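You operate a simulated robot arm through the tools that you are given. There is no shell and no other tool. Be economical: measure what you need, move in short steps, check, and stop when the job is done.

The job below is to be done with a simulated robot arm. You get a single attempt, and the scene is never put back.

Task
Start the chiller and set it to 22 degrees.
Fine: open the supply and return valves before you switch on; leave it running.
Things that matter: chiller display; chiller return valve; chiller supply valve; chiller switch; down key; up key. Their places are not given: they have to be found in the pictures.

It is judged by the outcome, as a careful person would: the job done as asked, and still so three seconds after it is handed in. It fails if anything else is knocked over, pushed out of place, dropped, spilled or broken.

Robot
A 7-joint arm with a two-finger parallel gripper, fixed in place. Base frame: the origin is at the foot of the arm, x ahead of it, y to its left, z up. Lengths are in mm, angles in rad, forces in N, time in s.
With the tool pointing down near the work surface it reaches from about 100 to 680 mm from the base axis. Its first joint turns from -2.897 to 2.897 rad. Payload 1.57 kg.
The TCP is the grasp point between the finger pads, 30 mm short of the fingertips. In the tool frame z runs along the fingers and y along their closing line. The gripper opens to 110 mm. The fingers are 24 mm wide and 12 mm thick; the gripper's body (48 by 112 mm) begins 78 mm behind the TCP.
Orientation is that of the tool frame in the base frame, as a unit quaternion [x, y, z, w]. With the fingers straight down and closing along the base's y, the tool's x points along the base's -x, its y along +y and its z along -z.

Tools
- The arm moves only by the tool servo_tool. Its argument "series" is a list of rows, each a list of 2 entries, a list of its own where there are three numbers: the shift along the base's x, y, z in mm, then the turn, a rotation vector about the base's x, y, z in rad. In form: [[[x, y, z], [wx, wy, wz]], ...]. A call has 1 to 10 rows; each row shifts and turns the commanded pose from where the row before left it. "hand" is the gripper command, from -1 (shut) to 1 (fully open), values between in proportion, set as the call begins (left out, the last holds). A row lasts 0.2 s, in which the tool goes at most 50 mm and 0.15 rad; a call with a longer step from one row to the next is refused whole, and so is a gripper value outside its range. A pose out of reach is approached as far as the arm can. The call stops where the force on the tool passes 40 N (or 10 N more than at its start, if that is more) or the arm is blocked; 0.2 s more then pass. Each finger travels about 45 mm/s and halts on what it meets, pressing with about 22 N; the grip force reading is that of the motor and also rises with nothing between the fingers. The clock runs only during rows and for 0.2 s after the last one: add rows that do not move to give the fingers time. The reply holds the time, the measured pose of the TCP, the force on the tool along the base axes, the opening and the grip force, in the units named above and with some noise, with the torque about the TCP (base axes, N m) and any sound that the robot's microphone picked up.
- Cameras (640 x 400 px; columns grow to the right, rows downward): "scene" is fixed at [399.2, -501.8, 1143.1]; the picture's right is [0.99, 0.13, 0.00], its down [0.01, -0.08, -1.00] and it looks along [-0.13, 0.99, -0.08] (base axes); focal length 331 px, centre (320, 200). "wrist" rides on the gripper at [70, 16, -141] in the tool frame; the picture's right is [-0.23, 0.97, 0.00], its down [-0.86, -0.20, -0.48] and it looks along [-0.47, -0.11, 0.88] (tool axes); focal length 222 px, centre (320, 200).
- camera(camera): a new picture of that camera. It takes no simulated time.
- move_column(by): slides the trunk up (or, below 0, down) by that many mm; the arm rides with it, the base frame stays. It gives what a move gives, with no picture.
- locate(camera, pixels): for up to 12 pixels [column, row] of the newest picture of that camera ("zoom" is the newest enlarged one), the place [x, y, z] in the base frame of the surface seen there, good to about 3 mm. It takes no simulated time.
- enlarge(camera, box): a new picture of the part [left, top, right, bottom] of that camera's present view, enlarged. It takes no simulated time.
- sign_off(): hands the job in; it is judged then, once.

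Work in short steps. Measure before you move; look again where a grasp or a placing could have gone wrong, and mend it. You have 80 turns and 54 pictures in all, those below and enlarged ones among them. Open the gripper and draw the arm clear of the work before you hand the job in, unless the task says otherwise; then end with one line.

The tools are called after "Call:" by a JSON object that holds its "method" and its "body". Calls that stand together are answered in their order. servo_tool: Moves the arm, as the interface text tells. Its arguments: {"type":"object","properties":{"series":{"type":"array"},"hand":{"type":"number"}},"required":["series"]} The other tools are called the same way: move_column (by) slides the trunk up or down; camera (camera) takes a picture; locate (camera, pixels) gives the place of the surface under pixels of a picture; enlarge (camera, box) takes an enlarged picture of a part of a camera's view; sign_off () hands the job in.

At the start:

```text
t: 0.0
position: [81.5, 482.6, 1181.9]
ee_rot: [-0.001, 1.0, 0.0, 0.0]
ft_force: [1.2, -0.1, 0.7]
ft_torque: [-0.01, -0.02, 0.03]
gripper_width: 110.2
grip_force: 0.1
trunk travel left (down, up): [-507.0, 83.0]
```

scene: 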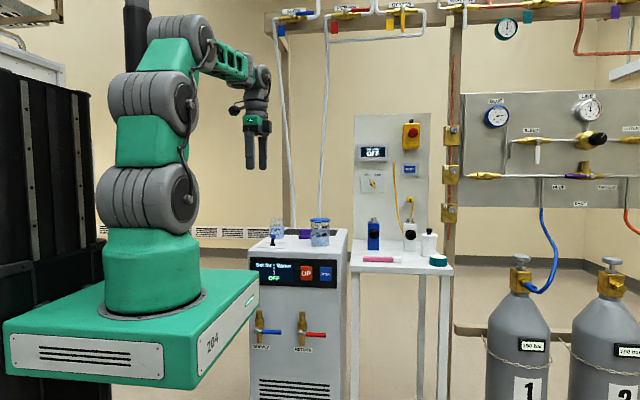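
wrist: 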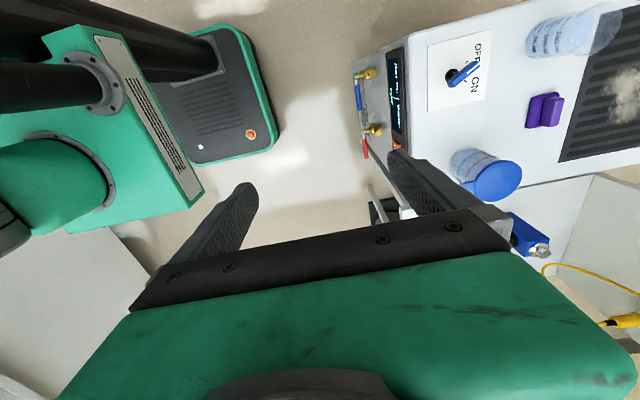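

The chiller sits around (295,290) in the scene, with a panel, UP/DOWN keys, valves and a top switch. I enlarge both views to read it.

Call:
{"method": "enlarge", "body": {"camera": "scene", "box": [240, 205, 360, 365]}}

Call:
{"method": "enlarge", "body": {"camera": "wrist", "box": [340, 0, 540, 170]}}

Call:
{"method": "locate", "body": {"camera": "wrist", "pixels": [[450, 76], [472, 70], [370, 75], [376, 129], [358, 95], [365, 148], [430, 50], [486, 100], [545, 108], [490, 180], [404, 55], [458, 88]]}}

Call:
{"method": "locate", "body": {"camera": "scene", "pixels": [[259, 315], [270, 331], [258, 331], [302, 318], [315, 334], [301, 335], [306, 273], [326, 273], [274, 272], [275, 240], [320, 232], [302, 235]]}}

```text
2.50 times, centred on (300, 285) of scene
```

zoom: 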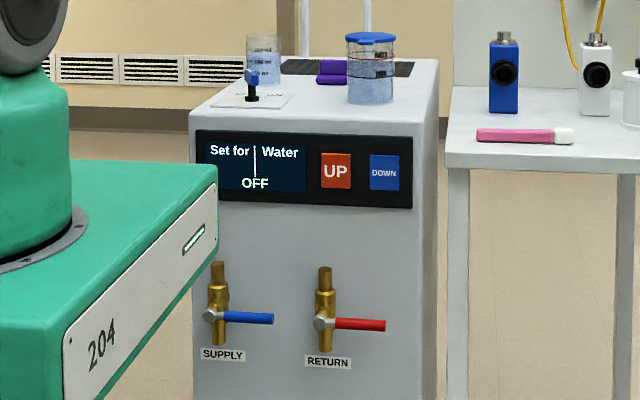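

```text
2.35 times, centred on (440, 85) of wrist
```

zoom: 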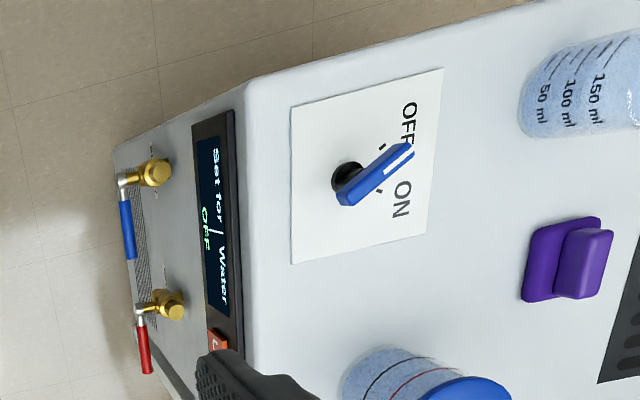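

```text
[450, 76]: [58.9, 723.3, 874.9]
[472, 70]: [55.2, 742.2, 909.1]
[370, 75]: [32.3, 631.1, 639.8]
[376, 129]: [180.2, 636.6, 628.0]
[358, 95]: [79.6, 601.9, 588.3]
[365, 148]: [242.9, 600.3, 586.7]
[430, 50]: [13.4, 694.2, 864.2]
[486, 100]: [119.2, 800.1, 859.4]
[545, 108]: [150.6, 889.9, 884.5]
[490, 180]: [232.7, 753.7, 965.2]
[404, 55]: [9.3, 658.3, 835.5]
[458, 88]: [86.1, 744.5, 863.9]
```

```text
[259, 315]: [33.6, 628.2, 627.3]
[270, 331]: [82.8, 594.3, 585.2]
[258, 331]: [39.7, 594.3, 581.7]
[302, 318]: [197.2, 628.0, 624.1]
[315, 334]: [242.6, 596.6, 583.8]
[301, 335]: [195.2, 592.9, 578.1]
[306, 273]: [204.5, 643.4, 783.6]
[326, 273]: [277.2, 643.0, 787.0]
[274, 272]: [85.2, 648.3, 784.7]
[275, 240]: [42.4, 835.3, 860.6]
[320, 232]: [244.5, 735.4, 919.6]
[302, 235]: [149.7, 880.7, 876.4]
```

The valve levers lie crosswise to their pipes (closed) and the switch points to OFF. I check where the robot's mount sits relative to the chiller, plus key and lever details on enlarged views.

Call:
{"method": "locate", "body": {"camera": "scene", "pixels": [[258, 275], [198, 385], [10, 325], [150, 305], [260, 295], [250, 130], [262, 110], [170, 200], [150, 95]]}}

Call:
{"method": "enlarge", "body": {"camera": "scene", "box": [245, 255, 345, 355]}}

Call:
{"method": "enlarge", "body": {"camera": "wrist", "box": [420, 30, 500, 110]}}

```text
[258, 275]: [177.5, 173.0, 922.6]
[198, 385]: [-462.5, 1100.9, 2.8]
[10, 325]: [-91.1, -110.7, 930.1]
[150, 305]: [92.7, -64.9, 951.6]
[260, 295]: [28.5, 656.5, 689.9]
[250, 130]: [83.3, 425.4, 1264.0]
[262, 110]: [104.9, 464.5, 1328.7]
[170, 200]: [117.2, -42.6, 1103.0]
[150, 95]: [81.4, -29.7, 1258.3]
```

```text
4.00 times, centred on (295, 305) of scene
```

zoom: 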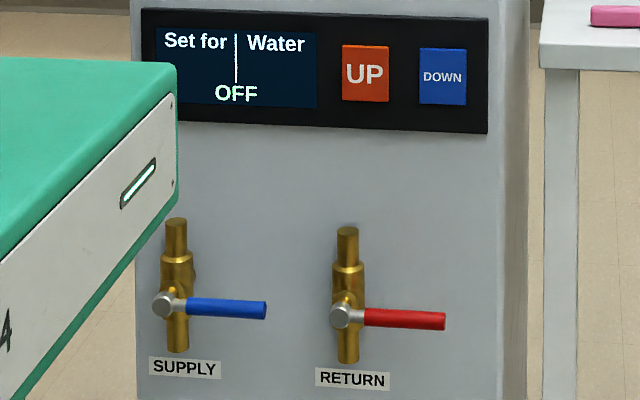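

```text
5.00 times, centred on (460, 70) of wrist
```

zoom: 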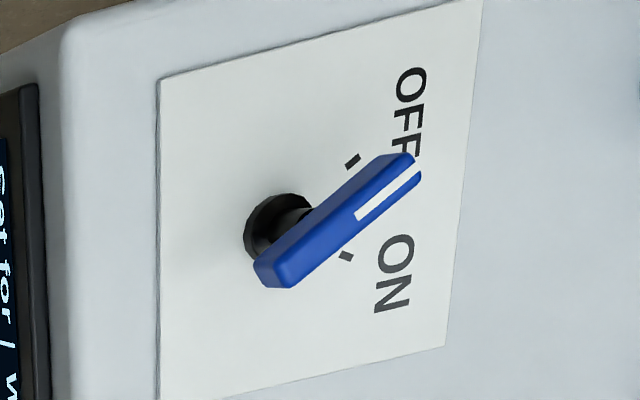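

The arm's foot is at z≈940, mount edge at y≈173, well clear of the chiller front (y≈643). I pitch the tool to point along +y, then lower the trunk by 300.

Call:
{"method": "servo_tool", "body": {"series": [[[0, -10, 0], [0.15, 0, 0]], [[0, -10, 0], [0.15, 0, 0]], [[0, -10, 0], [0.15, 0, 0]], [[0, -10, 0], [0.15, 0, 0]], [[0, 0, 0], [0.15, 0, 0]], [[0, 0, 0], [0.15, 0, 0]], [[0, 0, 0], [0.15, 0, 0]], [[0, 0, 0], [0.15, 0, 0]], [[0, 0, 0], [0.15, 0, 0]], [[0, 0, 0], [0.15, 0, 0]]], "hand": -0.6}}

Call:
{"method": "move_column", "body": {"by": -300}}

Call:
{"method": "camera", "body": {"camera": "scene"}}

Call:
{"method": "camera", "body": {"camera": "wrist"}}

```text
t: 1.8
position: [82.8, 474.7, 1400.3]
ee_rot: [0.068, 0.859, 0.503, 0.064]
ft_force: [-0.1, -0.2, 0.2]
ft_torque: [0.0, 0.0, 0.01]
gripper_width: 22.3
grip_force: 0.0
out of reach, approached as far as the arm can: row 3, 4, 5, 6, 7, 8
trunk travel left (down, up): [-507.0, 83.0]
stopped in row 8: the arm was blocked; the commanded pose is now the measured one
```

```text
t: 4.8
position: [82.7, 475.3, 1101.0]
ee_rot: [0.066, 0.859, 0.503, 0.064]
ft_force: [-0.2, -0.5, -0.1]
ft_torque: [0.02, 0.05, -0.01]
gripper_width: 21.9
grip_force: 0.1
trunk travel left (down, up): [-207.0, 383.0]
```

```text
47 pictures are left
```

scene: 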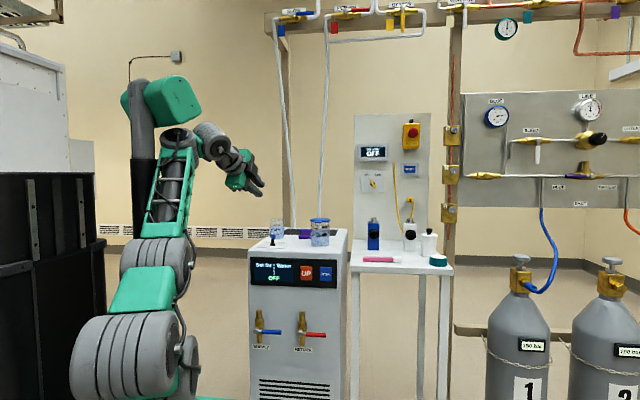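

```text
46 pictures are left
```

wrist: 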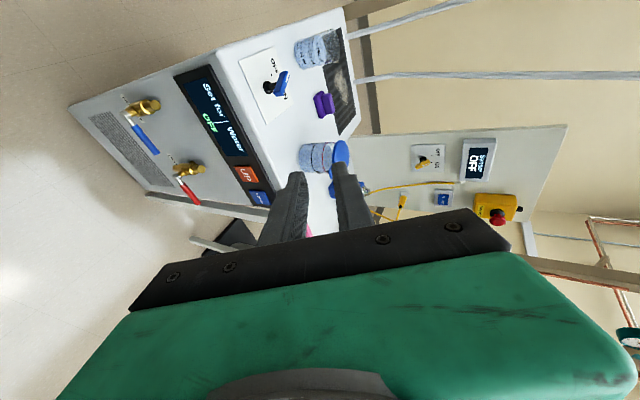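

The tool got to about 60° pitch before the folded arm blocked; a lower trunk gives more room for a horizontal tool. I lower another 200 and then continue pitching while moving out in +y.

Call:
{"method": "move_column", "body": {"by": -200}}

Call:
{"method": "servo_tool", "body": {"series": [[[0, 15, 0], [0.0, 0, 0]], [[0, 15, 0], [0.1, 0, 0]], [[0, 10, 0], [0.1, 0, 0]], [[0, 10, 0], [0.1, 0, 0]], [[0, 0, 0], [0.1, 0, 0]], [[0, 0, 0], [0.1, 0, 0]]], "hand": -1}}

```text
t: 6.9
position: [82.0, 475.1, 900.4]
ee_rot: [0.067, 0.86, 0.502, 0.064]
ft_force: [0.5, -0.9, 0.0]
ft_torque: [0.0, 0.02, 0.02]
gripper_width: 22.0
grip_force: 0.1
trunk travel left (down, up): [-7.0, 583.0]
```

```text
t: 8.3
position: [80.7, 524.0, 900.4]
ee_rot: [0.08, 0.707, 0.701, 0.045]
ft_force: [0.3, -0.5, 0.7]
ft_torque: [0.01, 0.02, 0.03]
gripper_width: 0.0
grip_force: 21.3
trunk travel left (down, up): [-7.0, 583.0]
```

The tool is now horizontal with a small yaw error (~0.18). I correct it and descend to just above the lever height, still clear of the valves at y=524.

Call:
{"method": "servo_tool", "body": {"series": [[[0, 0, -40], [0, -0.03, 0.09]], [[5, 0, -40], [0, -0.02, 0.087]], [[0, 0, -40], [0, 0, 0]], [[0, 0, -40], [0, 0, 0]], [[0, 0, -40], [0, 0, 0]], [[0, 0, -40], [0, 0, 0]], [[0, 0, -20], [0, 0, 0]], [[0, 0, 0], [0, 0, 0]]]}}

Call:
{"method": "camera", "body": {"camera": "wrist"}}

Call:
{"method": "camera", "body": {"camera": "scene"}}

```text
t: 10.1
position: [86.8, 523.9, 642.2]
ee_rot: [0.001, 0.711, 0.704, 0.002]
ft_force: [-0.7, -0.1, 0.1]
ft_torque: [0.02, -0.02, 0.01]
gripper_width: 0.0
grip_force: 21.7
trunk travel left (down, up): [-7.0, 583.0]
```

```text
45 pictures are left
```

wrist: 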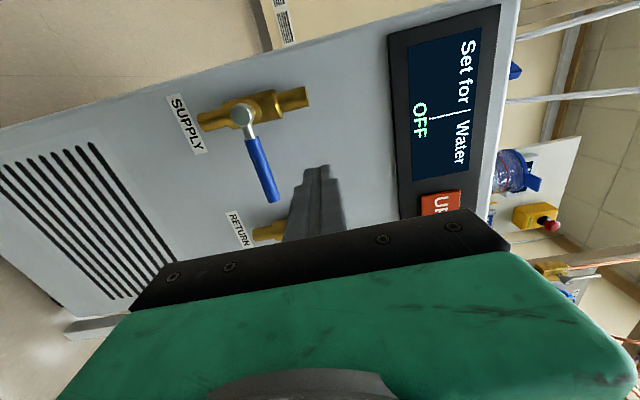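

```text
44 pictures are left
```

scene: 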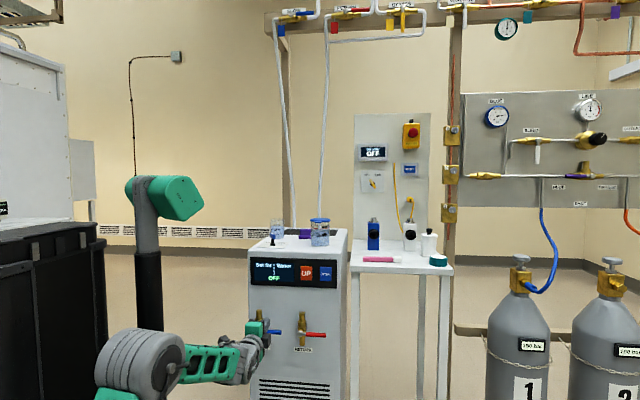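

Clear view: the supply pivot is near wrist pixel (241,115), lever end (274,198). I locate the lever, pipe and keys precisely.

Call:
{"method": "locate", "body": {"camera": "wrist", "pixels": [[241, 113], [248, 140], [260, 170], [273, 195], [300, 96], [210, 121], [268, 103], [440, 203], [330, 60], [195, 125], [310, 180]]}}

```text
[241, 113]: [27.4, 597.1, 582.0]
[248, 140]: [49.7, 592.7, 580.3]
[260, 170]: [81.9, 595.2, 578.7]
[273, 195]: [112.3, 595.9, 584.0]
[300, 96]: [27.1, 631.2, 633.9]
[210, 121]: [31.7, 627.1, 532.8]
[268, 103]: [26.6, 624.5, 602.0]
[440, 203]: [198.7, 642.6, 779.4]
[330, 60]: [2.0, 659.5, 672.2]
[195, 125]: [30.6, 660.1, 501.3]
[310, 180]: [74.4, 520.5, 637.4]
```

The lever spans x≈40–112 at z≈582, y≈594–606, with its pivot at (28, 582). I bring the closed finger above it and press gently down to see if it turns.

Call:
{"method": "servo_tool", "body": {"series": [[[0, 30, -5], [0, 0, 0]], [[0, 28, -10], [0, 0, 0]], [[0, 0, -10], [0, 0, 0]], [[0, 0, -10], [0, 0, 0]], [[0, 0, -10], [0, 0, 0]], [[0, 0, -10], [0, 0, 0]], [[0, 0, -10], [0, 0, 0]], [[0, 0, -10], [0, 0, 0]]]}}

Call:
{"method": "camera", "body": {"camera": "wrist"}}

```text
t: 11.7
position: [88.6, 583.6, 597.8]
ee_rot: [-0.001, 0.699, 0.715, 0.002]
ft_force: [0.8, 2.7, 8.6]
ft_torque: [0.15, 0.1, -0.05]
gripper_width: 0.0
grip_force: 21.5
trunk travel left (down, up): [-7.0, 583.0]
stopped in row 7: the force on the tool passed its limit at 47 N (the readings are from after the stop); the commanded pose is now the measured one
```

```text
43 pictures are left
```

wrist: 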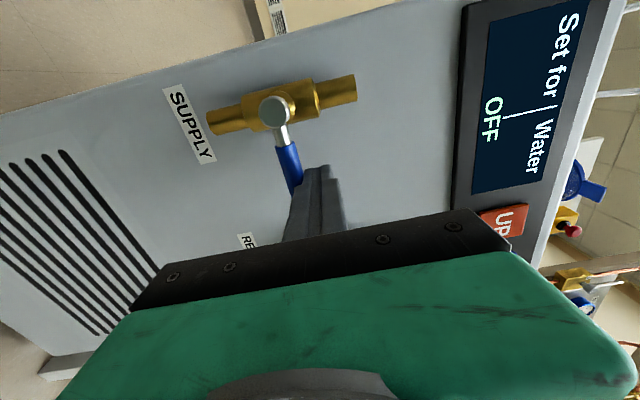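

Downward is the stop (47 N, lever unmoved), so it opens upward. I back out, go under the lever and approach from below.

Call:
{"method": "servo_tool", "body": {"series": [[[0, 0, 12], [0, 0, 0]], [[0, -30, 0], [0, 0, 0]], [[0, -25, 0], [0, 0, 0]], [[0, 0, -30], [0, 0, 0]], [[0, 0, -32], [0, 0, 0]], [[0, 28, 0], [0, 0, 0]], [[0, 26, 0], [0, 0, 0]], [[0, 0, 8], [0, 0, 0]], [[0, 0, 8], [0, 0, 0]], [[0, 0, 8], [0, 0, 0]]]}}

Call:
{"method": "camera", "body": {"camera": "wrist"}}

```text
t: 13.8
position: [88.1, 584.0, 567.9]
ee_rot: [0.0, 0.703, 0.711, 0.002]
ft_force: [1.6, -3.8, -3.9]
ft_torque: [-0.01, -0.08, 0.04]
gripper_width: 0.0
grip_force: 21.5
trunk travel left (down, up): [-7.0, 583.0]
```

```text
42 pictures are left
```

wrist: 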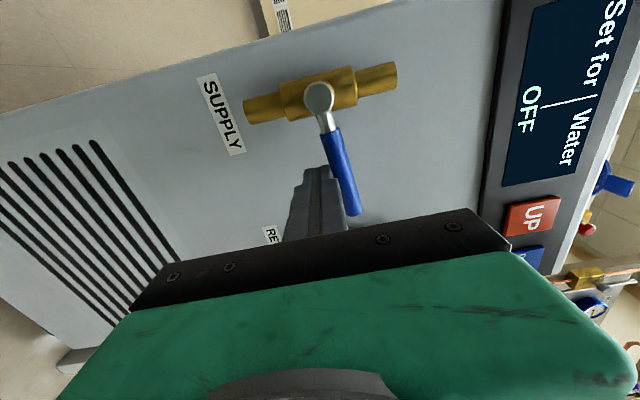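

The lever rises with only ~4 N, so upward is right. I continue along the arc to vertical.

Call:
{"method": "servo_tool", "body": {"series": [[[0, 0, 12], [0, 0, 0]], [[0, 0, 12], [0, 0, 0]], [[0, 0, 10], [0, 0, 0]], [[-5, 0, 10], [0, 0, 0]], [[-6, 0, 8], [0, 0, 0]], [[-9, 0, 7], [0, 0, 0]], [[-9, 0, 3], [0, 0, 0]], [[-8, 0, 0], [0, 0, 0]], [[-6, 0, -2], [0, 0, 0]], [[-2, 0, 0], [0, 0, 0]]]}}

Call:
{"method": "camera", "body": {"camera": "wrist"}}

```text
t: 16.2
position: [49.1, 584.2, 629.6]
ee_rot: [0.002, 0.701, 0.713, 0.01]
ft_force: [37.2, -12.6, 3.5]
ft_torque: [0.06, 0.07, -0.54]
gripper_width: 0.0
grip_force: 21.4
trunk travel left (down, up): [-7.0, 583.0]
stopped in row 10: the force on the tool passed its limit at 42 N (the readings are from after the stop); the commanded pose is now the measured one
```

```text
41 pictures are left
```

wrist: 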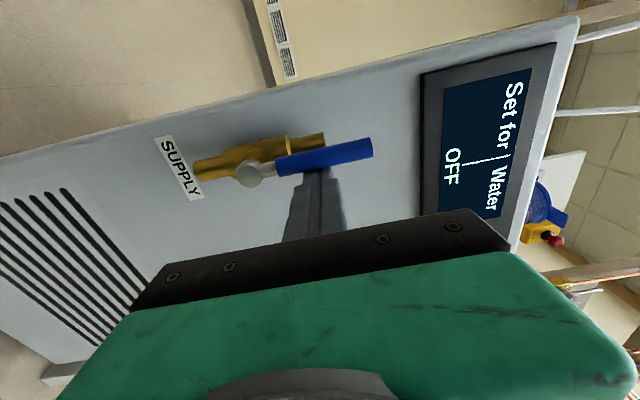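

The supply lever is vertical and at its stop. I back off and move to the return valve, below its lever.

Call:
{"method": "servo_tool", "body": {"series": [[[8, 0, 0], [0, 0, 0]], [[0, -30, 0], [0, 0, 0]], [[0, -30, 0], [0, 0, 0]], [[40, 0, -20], [0, 0, 0]], [[40, 0, -20], [0, 0, 0]], [[40, 0, -20], [0, 0, 0]], [[40, 0, -20], [0, 0, 0]], [[30, 0, 0], [0, 0, 0]], [[0, 0, 0], [0, 0, 0]]]}}

Call:
{"method": "camera", "body": {"camera": "wrist"}}

```text
t: 18.2
position: [240.1, 522.7, 551.0]
ee_rot: [-0.001, 0.701, 0.713, 0.004]
ft_force: [0.1, -1.2, -0.8]
ft_torque: [0.01, -0.03, -0.02]
gripper_width: 0.0
grip_force: 21.1
trunk travel left (down, up): [-7.0, 583.0]
```

```text
40 pictures are left
```

wrist: 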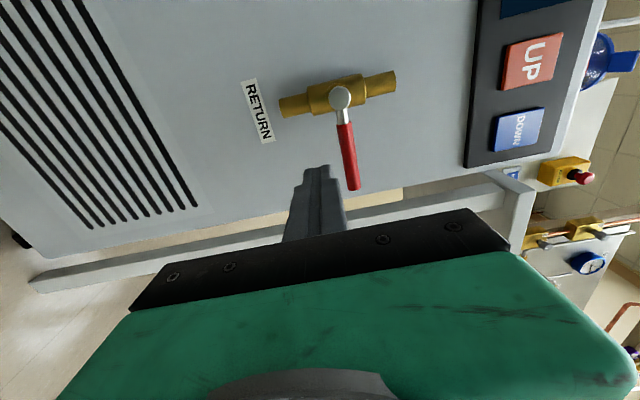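

The return valve's pivot is near (340,97), lever end (355,187), with the keys visible at (530,62) and (517,130). I locate them.

Call:
{"method": "locate", "body": {"camera": "wrist", "pixels": [[340, 97], [343, 120], [349, 150], [354, 185], [385, 84], [532, 62], [517, 130], [508, 88], [556, 40], [500, 145], [540, 112]]}}

```text
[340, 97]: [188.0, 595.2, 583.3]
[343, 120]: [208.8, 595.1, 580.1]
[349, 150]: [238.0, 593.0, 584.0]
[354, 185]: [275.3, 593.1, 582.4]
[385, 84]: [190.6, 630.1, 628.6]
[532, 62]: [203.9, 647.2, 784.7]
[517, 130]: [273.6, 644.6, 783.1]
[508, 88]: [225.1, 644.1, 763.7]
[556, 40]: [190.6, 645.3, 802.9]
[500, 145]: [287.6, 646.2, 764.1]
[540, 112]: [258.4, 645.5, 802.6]
```

Same geometry offset by 161 mm in x. I move under the lever at x=249 and start lifting.

Call:
{"method": "servo_tool", "body": {"series": [[[9, 0, -6], [0, 0, 0]], [[0, 30, 0], [0, 0, 0]], [[0, 31, 0], [0, 0, 0]], [[0, 0, 12], [0, 0, 0]], [[0, 0, 12], [0, 0, 0]], [[0, 0, 12], [0, 0, 0]], [[0, 0, 10], [0, 0, 0]], [[0, 0, 9], [0, 0, 0]]]}}

Call:
{"method": "servo_tool", "body": {"series": [[[-5, 0, 10], [0, 0, 0]], [[-6, 0, 10], [0, 0, 0]], [[-9, 0, 7], [0, 0, 0]], [[-9, 0, 3], [0, 0, 0]], [[-8, 0, 0], [0, 0, 0]], [[-5, 0, -2], [0, 0, 0]], [[-2, 0, 0], [0, 0, 0]], [[-2, 0, 0], [0, 0, 0]]]}}

Call:
{"method": "camera", "body": {"camera": "wrist"}}

```text
t: 20.0
position: [250.6, 583.7, 598.1]
ee_rot: [0.0, 0.7, 0.714, 0.005]
ft_force: [0.6, -0.4, 0.2]
ft_torque: [-0.04, 0.01, -0.01]
gripper_width: 0.0
grip_force: 21.4
trunk travel left (down, up): [-7.0, 583.0]
```

```text
t: 21.8
position: [209.5, 585.2, 626.0]
ee_rot: [0.003, 0.7, 0.714, 0.008]
ft_force: [28.3, 3.4, 0.7]
ft_torque: [-0.39, -0.02, -0.51]
gripper_width: 0.2
grip_force: 21.2
trunk travel left (down, up): [-7.0, 583.0]
```

```text
39 pictures are left
```

wrist: 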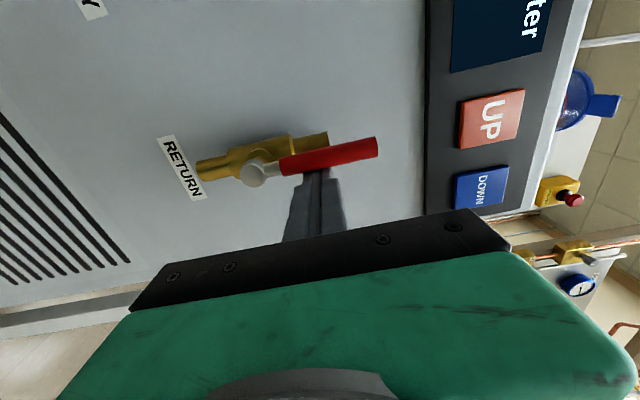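

The return lever is vertical as well. I press slightly to seat it, then back off and rise above the chiller to view the switch.

Call:
{"method": "servo_tool", "body": {"series": [[[-3, 0, 0], [0, 0, 0]], [[10, 0, 0], [0, 0, 0]], [[0, -35, 0], [0, 0, 0]], [[0, -35, 20], [0, 0, 0]], [[-20, 0, 40], [0, 0, 0]], [[-20, 0, 45], [0, 0, 0]], [[-20, 0, 45], [0, 0, 0]], [[-20, 0, 45], [0, 0, 0]], [[-20, 0, 45], [0, 0, 0]], [[-20, 0, 45], [0, 0, 0]]]}}

Call:
{"method": "servo_tool", "body": {"series": [[[-20, 0, 30], [0, 0, 0]], [[-20, 0, 30], [0, 0, 0]], [[0, 20, 30], [-0.1, 0, 0]], [[0, 20, 20], [-0.15, 0, 0]], [[0, 20, 0], [-0.15, 0, 0]], [[0, 20, 0], [-0.15, 0, 0]], [[0, 20, 0], [-0.15, 0, 0]], [[0, 20, 0], [-0.15, 0, 0]], [[0, 20, 0], [-0.15, 0, 0]], [[0, 0, 0], [0, 0, 0]]]}}

Call:
{"method": "camera", "body": {"camera": "wrist"}}

Call:
{"method": "camera", "body": {"camera": "scene"}}

```text
t: 22.2
position: [209.4, 585.8, 625.8]
ee_rot: [0.004, 0.701, 0.713, 0.012]
ft_force: [30.9, -12.4, -2.9]
ft_torque: [0.16, -0.02, -0.38]
gripper_width: 0.0
grip_force: 21.0
trunk travel left (down, up): [-7.0, 583.0]
stopped in row 1: the force on the tool passed its limit at 44 N (the readings are from after the stop); the commanded pose is now the measured one
```

```text
t: 22.5
position: [208.1, 584.7, 627.5]
ee_rot: [0.006, 0.707, 0.706, 0.022]
ft_force: [35.7, -0.2, -6.7]
ft_torque: [-0.15, -0.05, -0.57]
gripper_width: 0.0
grip_force: 21.4
trunk travel left (down, up): [-7.0, 583.0]
stopped in row 1: the force on the tool passed its limit at 89 N (the readings are from after the stop); the commanded pose is now the measured one
```

```text
38 pictures are left
```

wrist: 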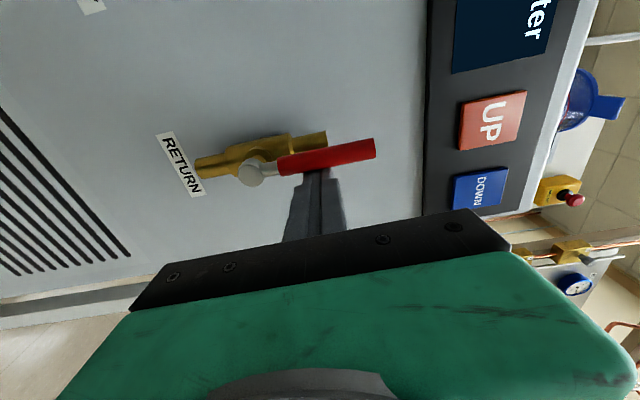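

```text
37 pictures are left
```

scene: 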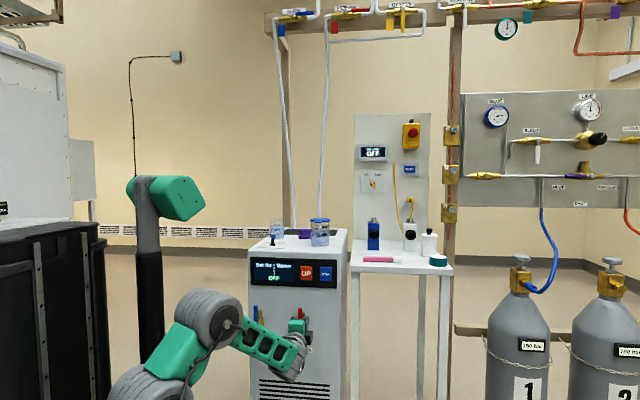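

The lever hit its stop and the call halted, so the retreat was skipped. No harm is visible; I now back off on its own.

Call:
{"method": "servo_tool", "body": {"series": [[[8, 0, 0], [0, 0, 0]], [[5, -5, 0], [0, 0, 0]], [[0, -35, 0], [0, 0, 0]], [[0, -35, 20], [0, 0, 0]], [[-20, 0, 40], [0, 0, 0]], [[-20, 0, 45], [0, 0, 0]], [[-20, 0, 45], [0, 0, 0]], [[-20, 0, 45], [0, 0, 0]], [[-20, 0, 45], [0, 0, 0]], [[-20, 0, 45], [0, 0, 0]]]}}

Call:
{"method": "camera", "body": {"camera": "wrist"}}

```text
t: 24.7
position: [94.0, 511.9, 911.6]
ee_rot: [0.004, 0.706, 0.708, 0.017]
ft_force: [0.0, 0.7, -0.5]
ft_torque: [0.03, -0.04, 0.0]
gripper_width: 0.0
grip_force: 21.2
trunk travel left (down, up): [-7.0, 583.0]
```

```text
36 pictures are left
```

wrist: 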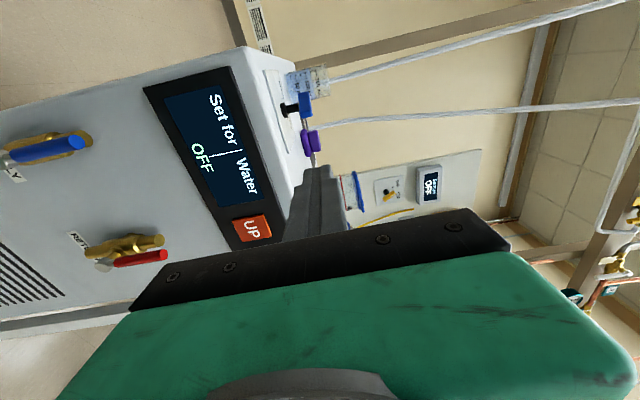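

Both levers are vertical and clear. I rise and tilt the tool downwards to look at the switch from above.

Call:
{"method": "servo_tool", "body": {"series": [[[0, 0, 40], [0, 0, 0]], [[0, 0, 40], [0, 0, 0]], [[0, 15, 30], [-0.1, 0, 0]], [[-5, 15, 20], [-0.15, 0, 0]], [[-5, 15, 0], [-0.15, 0, 0]], [[-5, 15, 0], [-0.15, 0, 0]], [[-5, 15, 0], [-0.15, 0, 0]], [[-5, 15, 0], [-0.15, 0, 0]], [[-5, 15, 0], [-0.15, 0, 0]], [[0, 0, 0], [0, 0, 0]]]}}

Call:
{"method": "camera", "body": {"camera": "wrist"}}

```text
t: 26.9
position: [44.5, 538.0, 954.2]
ee_rot: [-0.006, 0.952, 0.307, 0.016]
ft_force: [0.4, 0.3, 0.0]
ft_torque: [-0.01, -0.02, -0.02]
gripper_width: 0.0
grip_force: 21.7
out of reach, approached as far as the arm can: row 7, 8, 9
trunk travel left (down, up): [-7.0, 583.0]
```

```text
35 pictures are left
```

wrist: 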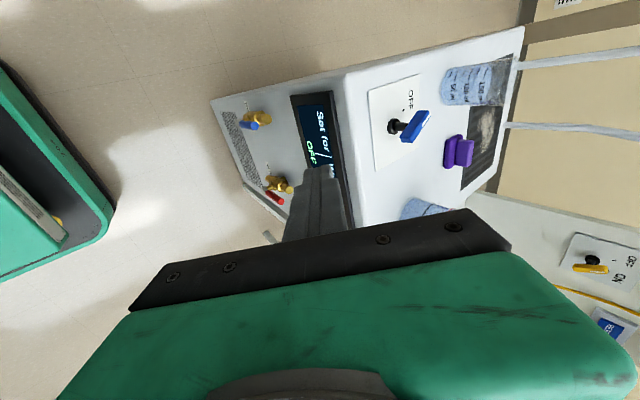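

The arm ran short of reach here, so the trunk goes up 200; I also enlarge the switch view.

Call:
{"method": "move_column", "body": {"by": 200}}

Call:
{"method": "enlarge", "body": {"camera": "wrist", "box": [300, 60, 460, 160]}}

```text
t: 29.1
position: [46.6, 537.8, 1156.5]
ee_rot: [-0.005, 0.951, 0.307, 0.015]
ft_force: [0.4, 0.4, 0.3]
ft_torque: [0.02, -0.05, 0.0]
gripper_width: 0.0
grip_force: 21.3
trunk travel left (down, up): [-207.0, 383.0]
```

```text
4.00 times, centred on (380, 110) of wrist
```

zoom: 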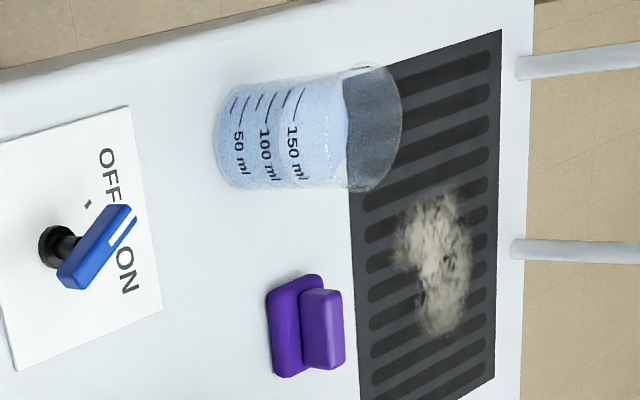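

I move out above the chiller edge, keeping high, to measure the switch closely.

Call:
{"method": "servo_tool", "body": {"series": [[[0, 20, -20], [0, 0, 0]], [[0, 20, -20], [-0.1, 0, 0]], [[0, 20, -20], [-0.1, 0, 0]], [[0, 20, -20], [-0.1, 0, 0]], [[0, 20, -15], [0, 0, 0]], [[0, 0, 0], [0, 0, 0]]]}}

Call:
{"method": "camera", "body": {"camera": "wrist"}}

```text
t: 30.5
position: [41.8, 591.2, 1027.6]
ee_rot: [-0.007, 0.987, 0.161, 0.016]
ft_force: [0.2, -1.5, -0.1]
ft_torque: [0.01, 0.0, 0.0]
gripper_width: 0.2
grip_force: 21.4
out of reach, approached as far as the arm can: row 2, 3, 4, 5
trunk travel left (down, up): [-207.0, 383.0]
```

```text
33 pictures are left
```

wrist: 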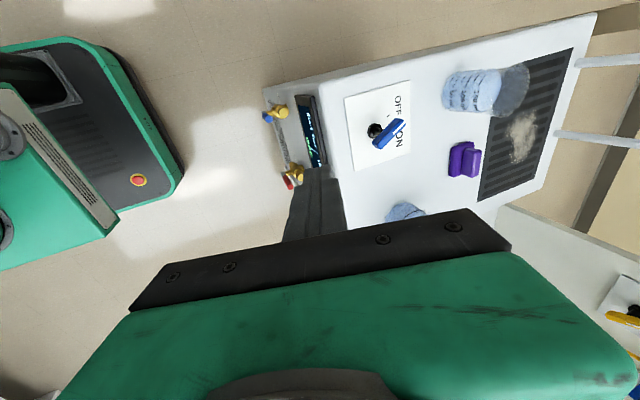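

Still reach-limited; tool-down work wants the foot about level with the target, so I raise the trunk by 250 more after backing up is unnecessary (it only rises).

Call:
{"method": "move_column", "body": {"by": 230}}

Call:
{"method": "servo_tool", "body": {"series": [[[3, 10, -40], [0, 0, 0]], [[3, 10, -40], [0, 0, 0]], [[3, 10, -40], [0, 0, 0]], [[3, 10, -40], [0, 0, 0]], [[3, 0, -40], [0, 0, 0]], [[0, 0, 0], [0, 0, 0]]]}}

Call:
{"method": "camera", "body": {"camera": "wrist"}}

```text
t: 32.9
position: [40.5, 591.4, 1257.9]
ee_rot: [-0.007, 0.987, 0.162, 0.015]
ft_force: [0.2, 0.9, -0.5]
ft_torque: [-0.03, 0.03, 0.01]
gripper_width: 0.3
grip_force: 20.8
trunk travel left (down, up): [-437.0, 153.0]
```

```text
t: 34.3
position: [57.3, 632.5, 1059.1]
ee_rot: [-0.007, 0.987, 0.162, 0.014]
ft_force: [-0.1, 0.2, 0.2]
ft_torque: [-0.02, 0.02, -0.01]
gripper_width: 0.1
grip_force: 21.2
trunk travel left (down, up): [-437.0, 153.0]
```

```text
32 pictures are left
```

wrist: 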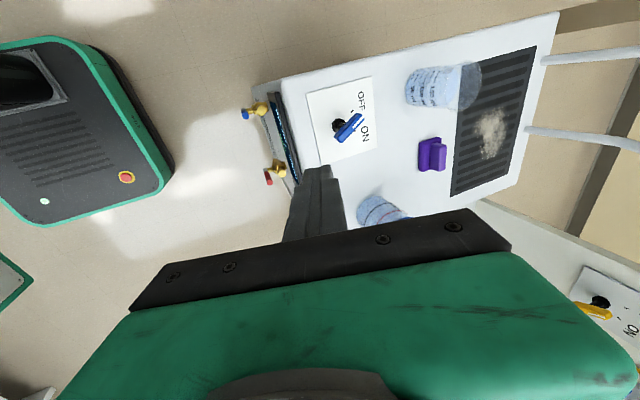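

That works. The switch is at (348,128); I enlarge it and locate its ends.

Call:
{"method": "enlarge", "body": {"camera": "wrist", "box": [300, 75, 396, 171]}}

```text
4.17 times, centred on (348, 123) of wrist
```

zoom: 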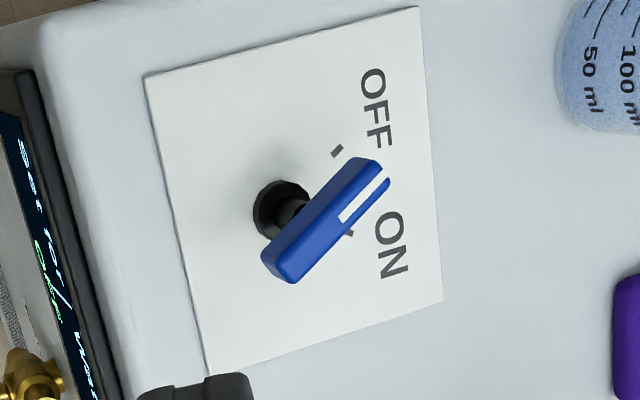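

Call:
{"method": "locate", "body": {"camera": "zoom", "pixels": [[282, 270], [370, 172], [326, 220], [273, 208], [337, 150], [349, 232], [376, 108], [392, 246], [270, 195], [245, 150], [340, 190]]}}

```text
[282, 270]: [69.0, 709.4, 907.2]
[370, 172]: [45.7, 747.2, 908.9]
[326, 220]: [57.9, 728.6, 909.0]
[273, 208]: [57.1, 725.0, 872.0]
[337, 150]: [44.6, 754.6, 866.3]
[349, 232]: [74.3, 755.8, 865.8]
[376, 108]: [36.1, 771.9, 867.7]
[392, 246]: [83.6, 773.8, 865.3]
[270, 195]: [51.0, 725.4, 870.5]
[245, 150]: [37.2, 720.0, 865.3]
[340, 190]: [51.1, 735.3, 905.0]
```

Switch pivot ≈ (58,728), lever top z≈908, pointing at the OFF mark (44.6,754.6); ON mark at (74.3,755.8). I bring the closed fingertips to the −x side of the far end, still above first.

Call:
{"method": "servo_tool", "body": {"series": [[[-12, 25, -20], [0, 0, 0]], [[-12, 25, -20], [0, 0, 0]], [[-10, 25, -20], [0, 0, 0]], [[0, 25, -20], [0, 0, 0]], [[0, 14, -15], [0, 0, 0]], [[0, 0, 0], [0, 0, 0]]]}}

Call:
{"method": "camera", "body": {"camera": "wrist"}}

```text
t: 35.7
position: [13.0, 742.4, 970.7]
ee_rot: [-0.009, 0.987, 0.162, 0.001]
ft_force: [-0.6, 0.6, -0.5]
ft_torque: [0.0, 0.0, -0.03]
gripper_width: 0.1
grip_force: 21.2
out of reach, approached as far as the arm can: row 4, 5
trunk travel left (down, up): [-437.0, 153.0]
```

```text
30 pictures are left
```

wrist: 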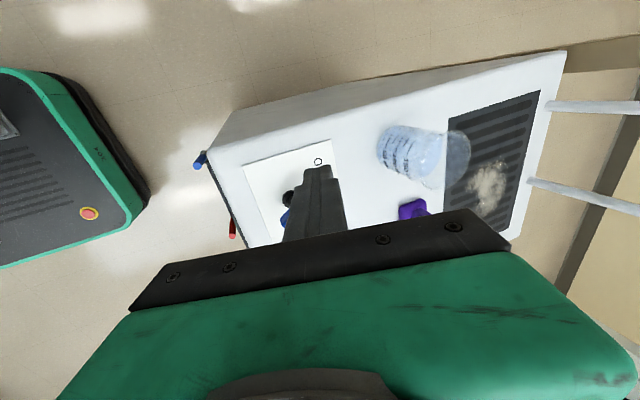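

It reached (13,742,971) at the limit; lower should be easier. I descend to TCP z≈915 at x≈18.

Call:
{"method": "servo_tool", "body": {"series": [[[2, 0, -20], [0, 0, 0]], [[2, 2, -20], [0, 0, 0]], [[0, 2, -14], [0, 0, 0]], [[0, 0, 0], [0, 0, 0]]]}}

Call:
{"method": "camera", "body": {"camera": "wrist"}}

Call:
{"method": "enlarge", "body": {"camera": "scene", "box": [240, 200, 340, 290]}}

```text
t: 36.7
position: [17.2, 746.3, 916.2]
ee_rot: [-0.007, 0.987, 0.162, 0.015]
ft_force: [0.3, 0.2, 0.3]
ft_torque: [0.01, 0.01, -0.04]
gripper_width: 0.2
grip_force: 21.4
trunk travel left (down, up): [-437.0, 153.0]
```

```text
29 pictures are left
```

wrist: 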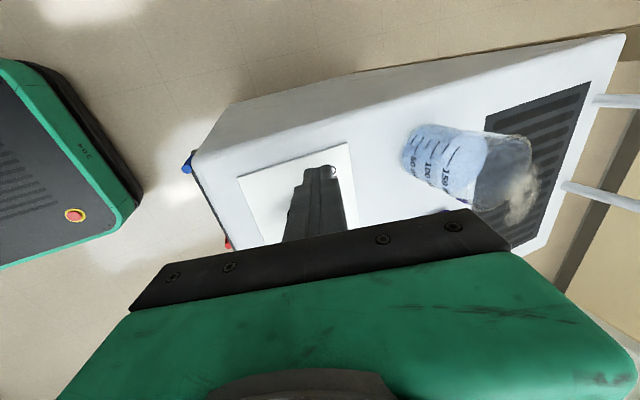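

```text
4.44 times, centred on (290, 245) of scene
```

zoom: 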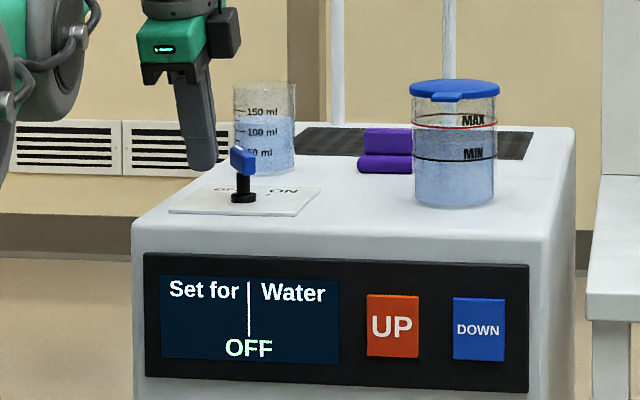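

The fingertips sit to the left of the blue lever at its height. I push +x in small steps.

Call:
{"method": "servo_tool", "body": {"series": [[[5, 0, 0], [0, 0, 0]], [[5, 0, 0], [0, 0, 0]], [[4, 0, 0], [0, 0, 0]], [[4, 0, 0], [0, 0, 0]], [[4, 0, 0], [0, 0, 0]], [[3, 0, 0], [0, 0, 0]], [[0, 0, 0], [0, 0, 0]]]}}

Call:
{"method": "enlarge", "body": {"camera": "scene", "box": [240, 200, 340, 290]}}

```text
t: 38.3
position: [42.7, 745.5, 916.6]
ee_rot: [-0.008, 0.987, 0.161, 0.014]
ft_force: [-0.4, -0.5, 0.3]
ft_torque: [0.0, 0.03, 0.01]
gripper_width: 0.0
grip_force: 21.2
trunk travel left (down, up): [-437.0, 153.0]
```

```text
4.44 times, centred on (290, 245) of scene
```

zoom: 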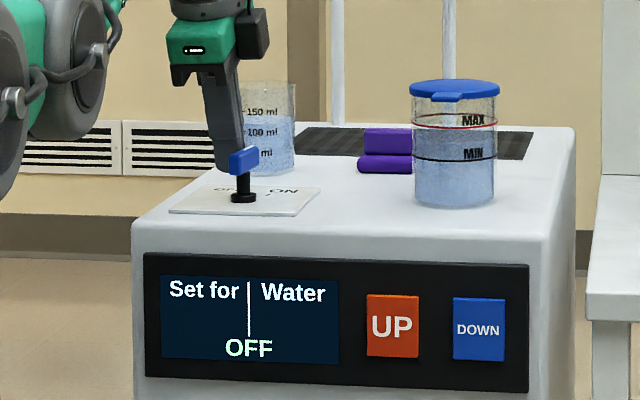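

The lever is turning with hardly any force but the display still says OFF. I push further.

Call:
{"method": "servo_tool", "body": {"series": [[[4, 0, 0], [0, 0, 0]], [[4, 0, 0], [0, 0, 0]], [[3, 0, 0], [0, 0, 0]], [[0, 0, 0], [0, 0, 0]]]}}

Call:
{"method": "enlarge", "body": {"camera": "scene", "box": [240, 200, 340, 290]}}

Call:
{"method": "enlarge", "body": {"camera": "wrist", "box": [220, 100, 420, 250]}}

```text
t: 39.3
position: [47.5, 745.6, 916.0]
ee_rot: [-0.013, 0.987, 0.162, 0.017]
ft_force: [-38.1, 17.0, -3.0]
ft_torque: [0.19, 0.37, -0.13]
gripper_width: 0.0
grip_force: 20.8
trunk travel left (down, up): [-437.0, 153.0]
stopped in row 4: the force on the tool passed its limit at 42 N (the readings are from after the stop); the commanded pose is now the measured one
```

```text
4.44 times, centred on (290, 245) of scene
```

zoom: 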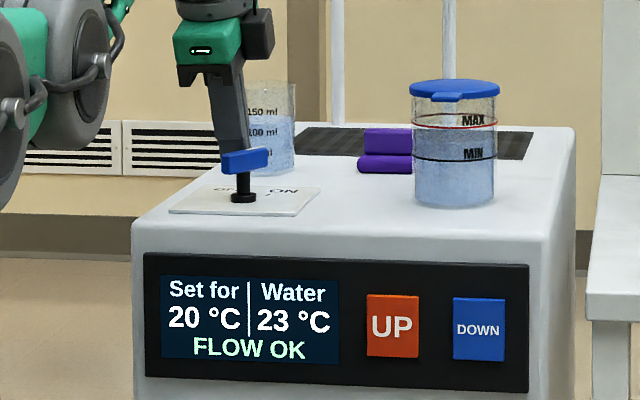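

```text
2.67 times, centred on (320, 175) of wrist
```

zoom: 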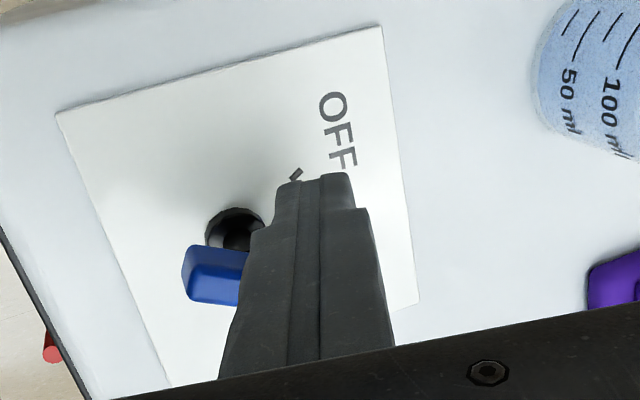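

It's running: "20 °C | 23 °C FLOW OK". I retreat from the switch and go back in front, to later press UP twice.

Call:
{"method": "servo_tool", "body": {"series": [[[-8, 0, 0], [0, 0, 0]], [[-10, 0, 0], [0, 0, 0]], [[0, 0, 30], [0, 0, 0]], [[0, -10, 30], [0, 0, 0]], [[10, -40, 20], [0, 0, 0]], [[20, -40, 10], [0, 0, 0]], [[20, -40, 0], [0, 0, 0]], [[20, -40, 0], [0, 0, 0]], [[20, -40, 0], [0, 0, 0]], [[0, 0, 0], [0, 0, 0]]]}}

Call:
{"method": "enlarge", "body": {"camera": "scene", "box": [240, 200, 340, 290]}}

```text
t: 41.5
position: [124.2, 609.1, 1069.0]
ee_rot: [-0.008, 0.988, 0.156, 0.015]
ft_force: [-0.1, 0.3, -0.6]
ft_torque: [0.03, 0.02, -0.03]
gripper_width: 0.1
grip_force: 20.9
out of reach, approached as far as the arm can: row 6, 7, 8, 9
trunk travel left (down, up): [-437.0, 153.0]
```

```text
4.44 times, centred on (290, 245) of scene
```

zoom: 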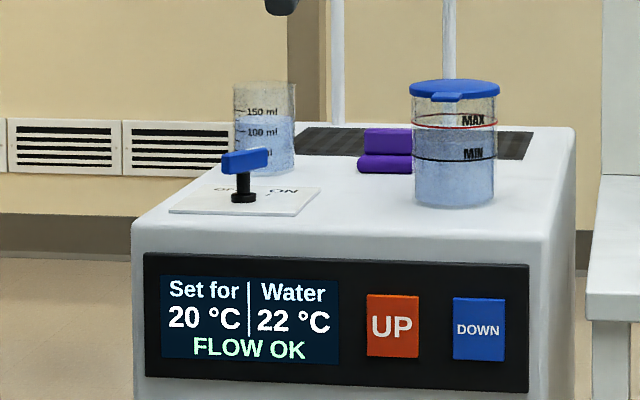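

Switch stays at ON. I move back in y and pitch the tool up part-way before lowering the trunk.

Call:
{"method": "servo_tool", "body": {"series": [[[0, -25, 0], [0.0, 0, 0]], [[0, -25, 0], [0.1, 0, 0]], [[0, -25, 0], [0.1, 0, 0]], [[0, -25, 0], [0.1, 0, 0]], [[0, 0, 0], [0.1, 0, 0]], [[0, 0, 0], [0.1, 0, 0]], [[0, 0, 0], [0, 0, 0]]]}}

```text
t: 43.1
position: [121.5, 617.2, 1300.7]
ee_rot: [-0.004, 0.916, 0.401, 0.017]
ft_force: [-0.8, -0.6, 0.5]
ft_torque: [-0.01, 0.0, 0.0]
gripper_width: 0.1
grip_force: 21.3
out of reach, approached as far as the arm can: row 1, 2, 3, 4, 5, 6
trunk travel left (down, up): [-437.0, 153.0]
```

The wrist joint limit pushes the tool up and outward here. At z≈1300 it's well clear, so I lower the trunk 230 before pulling back.

Call:
{"method": "move_column", "body": {"by": -230}}

Call:
{"method": "servo_tool", "body": {"series": [[[0, 0, 0], [0.15, 0, 0]], [[0, 0, 0], [0.15, 0, 0]], [[0, 0, 0], [0.15, 0, 0]], [[0, 0, 0], [0.1, 0, 0]], [[0, 0, 0], [0.1, 0, 0]], [[0, 0, 0], [0, 0, 0]]]}}

Call:
{"method": "camera", "body": {"camera": "scene"}}

```text
t: 45.5
position: [120.6, 615.7, 1069.5]
ee_rot: [-0.004, 0.916, 0.402, 0.016]
ft_force: [1.3, -0.1, -1.2]
ft_torque: [-0.01, 0.02, 0.02]
gripper_width: 0.0
grip_force: 21.7
trunk travel left (down, up): [-207.0, 383.0]
```

```text
t: 46.9
position: [116.7, 615.3, 1086.4]
ee_rot: [-0.002, 0.898, 0.44, 0.017]
ft_force: [-0.6, -0.2, 0.4]
ft_torque: [0.03, -0.01, 0.0]
gripper_width: 0.0
grip_force: 21.3
out of reach, approached as far as the arm can: row 1, 2, 3, 4, 5
trunk travel left (down, up): [-207.0, 383.0]
```

```text
23 pictures are left
```

scene: 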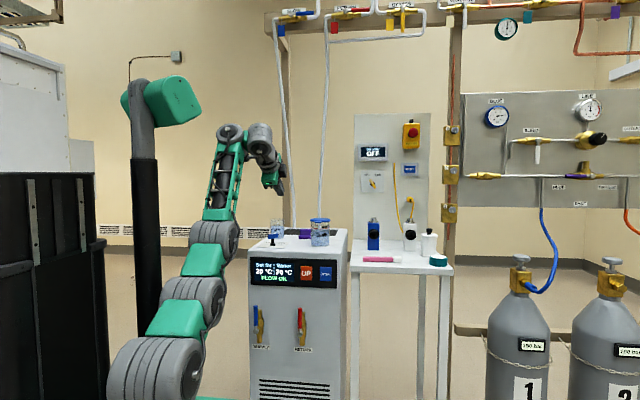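

The arm is stretched up; the measured pose is (117,615,1086), pitch ~52°. I pull back and check that it follows.

Call:
{"method": "servo_tool", "body": {"series": [[[0, -20, 0], [0, 0, 0]], [[0, -20, 0], [0, 0, 0]], [[0, -20, 0], [0, 0, 0]], [[0, 0, 0], [0, 0, 0]]]}}

```text
t: 47.9
position: [122.4, 590.5, 1117.1]
ee_rot: [-0.002, 0.898, 0.439, 0.017]
ft_force: [0.2, 0.8, -0.9]
ft_torque: [-0.01, 0.0, -0.01]
gripper_width: 0.1
grip_force: 21.1
out of reach, approached as far as the arm can: row 1, 2, 3
trunk travel left (down, up): [-207.0, 383.0]
```

I lower the trunk by 200 (TCP would be at z≈917, y≈590 — above and in front of the chiller edge), where the horizontal pose worked earlier.

Call:
{"method": "move_column", "body": {"by": -200}}

Call:
{"method": "servo_tool", "body": {"series": [[[0, -10, 0], [0.1, 0, 0]], [[0, -10, 0], [0.1, 0, 0]], [[0, -10, 0], [0.1, 0, 0]], [[0, -10, 0], [0.1, 0, 0]], [[0, -10, 0], [0.1, 0, 0]], [[0, -10, 0], [0.1, 0, 0]], [[0, 0, 0], [0, 0, 0]]]}}

```text
t: 50.1
position: [121.8, 590.3, 917.3]
ee_rot: [-0.001, 0.898, 0.439, 0.017]
ft_force: [-0.1, 0.3, 0.2]
ft_torque: [0.01, 0.01, 0.01]
gripper_width: 0.0
grip_force: 21.0
trunk travel left (down, up): [-7.0, 583.0]
```

```text
t: 51.7
position: [98.3, 535.3, 1030.7]
ee_rot: [0.007, 0.833, 0.553, 0.025]
ft_force: [0.5, -0.6, -0.4]
ft_torque: [-0.01, 0.0, 0.01]
gripper_width: 0.0
grip_force: 21.0
out of reach, approached as far as the arm can: row 1, 2, 3, 4, 5, 6
trunk travel left (down, up): [-7.0, 583.0]
```

Pitch ~67° now at y=535. I descend to z≈900 and finish pitching.

Call:
{"method": "servo_tool", "body": {"series": [[[0, -5, -30], [0.0, 0, 0]], [[0, -5, -30], [0.1, 0, 0]], [[0, -5, -30], [0.1, 0, 0]], [[5, 0, -30], [0.1, 0, 0]], [[5, 0, -20], [0.1, 0, 0]], [[10, 0, 0], [0, 0, 0]], [[0, 0, 0], [0, 0, 0]]]}}

```text
t: 53.3
position: [92.3, 529.8, 1044.1]
ee_rot: [0.011, 0.824, 0.566, 0.032]
ft_force: [0.3, 1.0, -0.8]
ft_torque: [0.0, -0.05, 0.0]
gripper_width: 0.0
grip_force: 21.1
out of reach, approached as far as the arm can: row 1, 2, 3, 4, 5
trunk travel left (down, up): [-7.0, 583.0]
```

It isn't descending; I look at the arm's shape.

Call:
{"method": "camera", "body": {"camera": "scene"}}

```text
22 pictures are left
```

scene: 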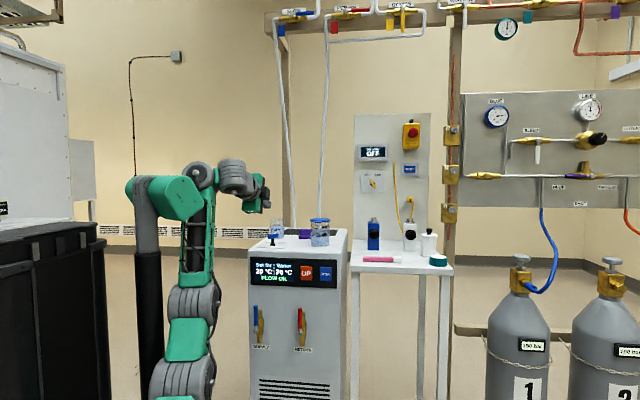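

The arm is standing nearly straight up, so it's stuck at the stretched elbow. I try pure inward/downward translation without turning.

Call:
{"method": "servo_tool", "body": {"series": [[[0, -20, -40], [0, 0, 0]], [[0, -20, -40], [0, 0, 0]], [[0, -20, -40], [0, 0, 0]], [[0, -10, -40], [0, 0, 0]], [[0, 0, -40], [0, 0, 0]], [[0, 0, 0], [0, 0, 0]], [[0, 0, 0], [0, 0, 0]], [[0, 0, 0], [0, 0, 0]]]}}

```text
t: 55.1
position: [92.1, 528.9, 1041.4]
ee_rot: [0.012, 0.825, 0.564, 0.033]
ft_force: [0.0, -0.9, 0.1]
ft_torque: [-0.01, -0.02, 0.03]
gripper_width: 0.0
grip_force: 21.3
out of reach, approached as far as the arm can: row 1, 2, 3, 4, 5
trunk travel left (down, up): [-7.0, 583.0]
```

The elbow is stuck extended: climbing motions straighten it, so an outward-down (tangential) move should bend it. I do that above the chiller, staying over z≈930 and short of the switch.

Call:
{"method": "servo_tool", "body": {"series": [[[0, 25, -25], [0, 0, 0]], [[0, 25, -25], [0, 0, 0]], [[0, 25, -25], [0, 0, 0]], [[0, 15, -20], [0, 0, 0]], [[0, 0, 0], [0, 0, 0]]]}}

```text
t: 56.3
position: [65.0, 602.2, 1037.0]
ee_rot: [0.014, 0.819, 0.573, 0.031]
ft_force: [0.0, 0.2, 0.8]
ft_torque: [-0.02, -0.01, 0.0]
gripper_width: 0.2
grip_force: 21.3
out of reach, approached as far as the arm can: row 1, 2, 3, 4
trunk travel left (down, up): [-7.0, 583.0]
```

It moved out freely but not down. I test tilting the tool back down slightly while descending, in case a wrist limit is what holds it.

Call:
{"method": "servo_tool", "body": {"series": [[[0, 0, -10], [-0.15, 0, 0]], [[0, 0, -10], [-0.15, 0, 0]], [[0, 0, -10], [-0.15, 0, 0]], [[0, 0, 0], [0, 0, 0]]]}}

```text
t: 57.3
position: [64.3, 592.4, 996.8]
ee_rot: [0.009, 0.889, 0.457, 0.034]
ft_force: [0.6, 0.7, 1.0]
ft_torque: [0.0, 0.03, 0.01]
gripper_width: 0.0
grip_force: 21.1
out of reach, approached as far as the arm can: row 2, 3
trunk travel left (down, up): [-7.0, 583.0]
```

Tilted at ~54° the numbers say the key pose (TCP ≈ (204,606,802)) should be comfortable, so a horizontal tool isn't needed. I move across to x≈200 and start down in front of the panel.

Call:
{"method": "servo_tool", "body": {"series": [[[30, -5, 0], [0, 0, 0]], [[30, -5, -10], [0, 0, 0]], [[30, -5, -20], [0, 0, 0]], [[25, -5, -30], [0, 0, 0]], [[15, -5, -30], [0, 0, 0]], [[0, 0, -30], [0, 0, 0]], [[0, 0, 0], [0, 0, 0]]]}}

```text
t: 58.9
position: [196.3, 568.3, 875.3]
ee_rot: [0.01, 0.888, 0.458, 0.033]
ft_force: [0.0, -0.2, 0.3]
ft_torque: [0.0, 0.0, -0.03]
gripper_width: 0.0
grip_force: 21.0
trunk travel left (down, up): [-7.0, 583.0]
```

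It tracks exactly now. I descend to z≈803 in front of the UP key and look.

Call:
{"method": "servo_tool", "body": {"series": [[[2, 0, -25], [0, 0, 0]], [[2, 0, -25], [0, 0, 0]], [[2, 0, -22], [0, 0, 0]], [[0, 0, 0], [0, 0, 0]]]}}

Call:
{"method": "camera", "body": {"camera": "wrist"}}

Call:
{"method": "enlarge", "body": {"camera": "scene", "box": [240, 210, 350, 300]}}

```text
t: 59.9
position: [203.7, 569.6, 804.4]
ee_rot: [0.009, 0.889, 0.457, 0.034]
ft_force: [0.4, -0.7, 0.2]
ft_torque: [-0.03, -0.04, -0.03]
gripper_width: 0.1
grip_force: 21.3
trunk travel left (down, up): [-7.0, 583.0]
```

```text
21 pictures are left
```

wrist: 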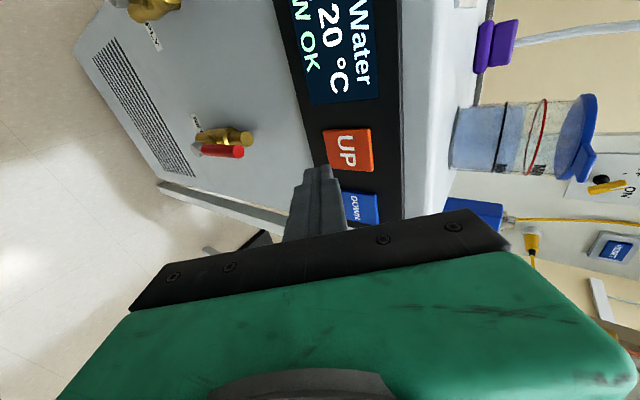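

```text
4.44 times, centred on (295, 255) of scene
```

zoom: 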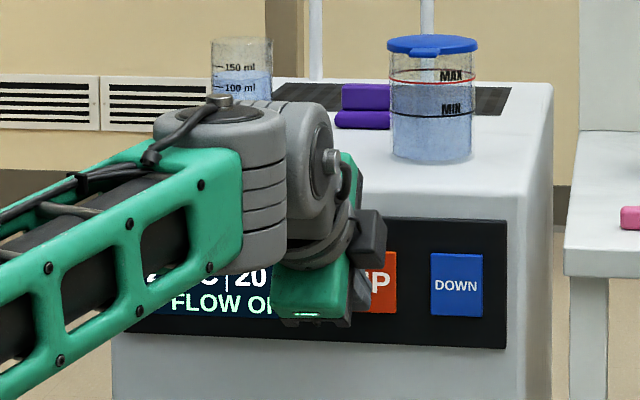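

The UP key is ahead; the leading finger edge is at about y=601, z=797. I lower 9 mm and advance to just short of the key.

Call:
{"method": "servo_tool", "body": {"series": [[[-1, 10, -9], [0, 0, 0]], [[0, 15, 0], [0, 0, 0]], [[0, 10, 0], [0, 0, 0]], [[0, 4, 0], [0, 0, 0]], [[0, 0, 0], [0, 0, 0]]]}}

Call:
{"method": "camera", "body": {"camera": "wrist"}}

```text
t: 61.1
position: [200.6, 607.0, 796.0]
ee_rot: [0.01, 0.888, 0.459, 0.033]
ft_force: [0.0, -0.4, -0.6]
ft_torque: [0.02, -0.02, -0.01]
gripper_width: 0.0
grip_force: 21.3
trunk travel left (down, up): [-7.0, 583.0]
```

```text
19 pictures are left
```

wrist: 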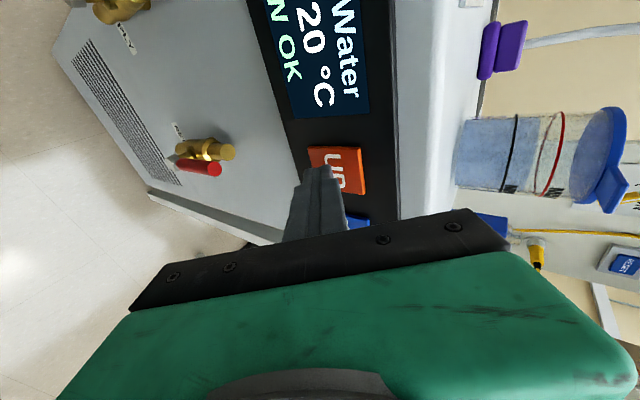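

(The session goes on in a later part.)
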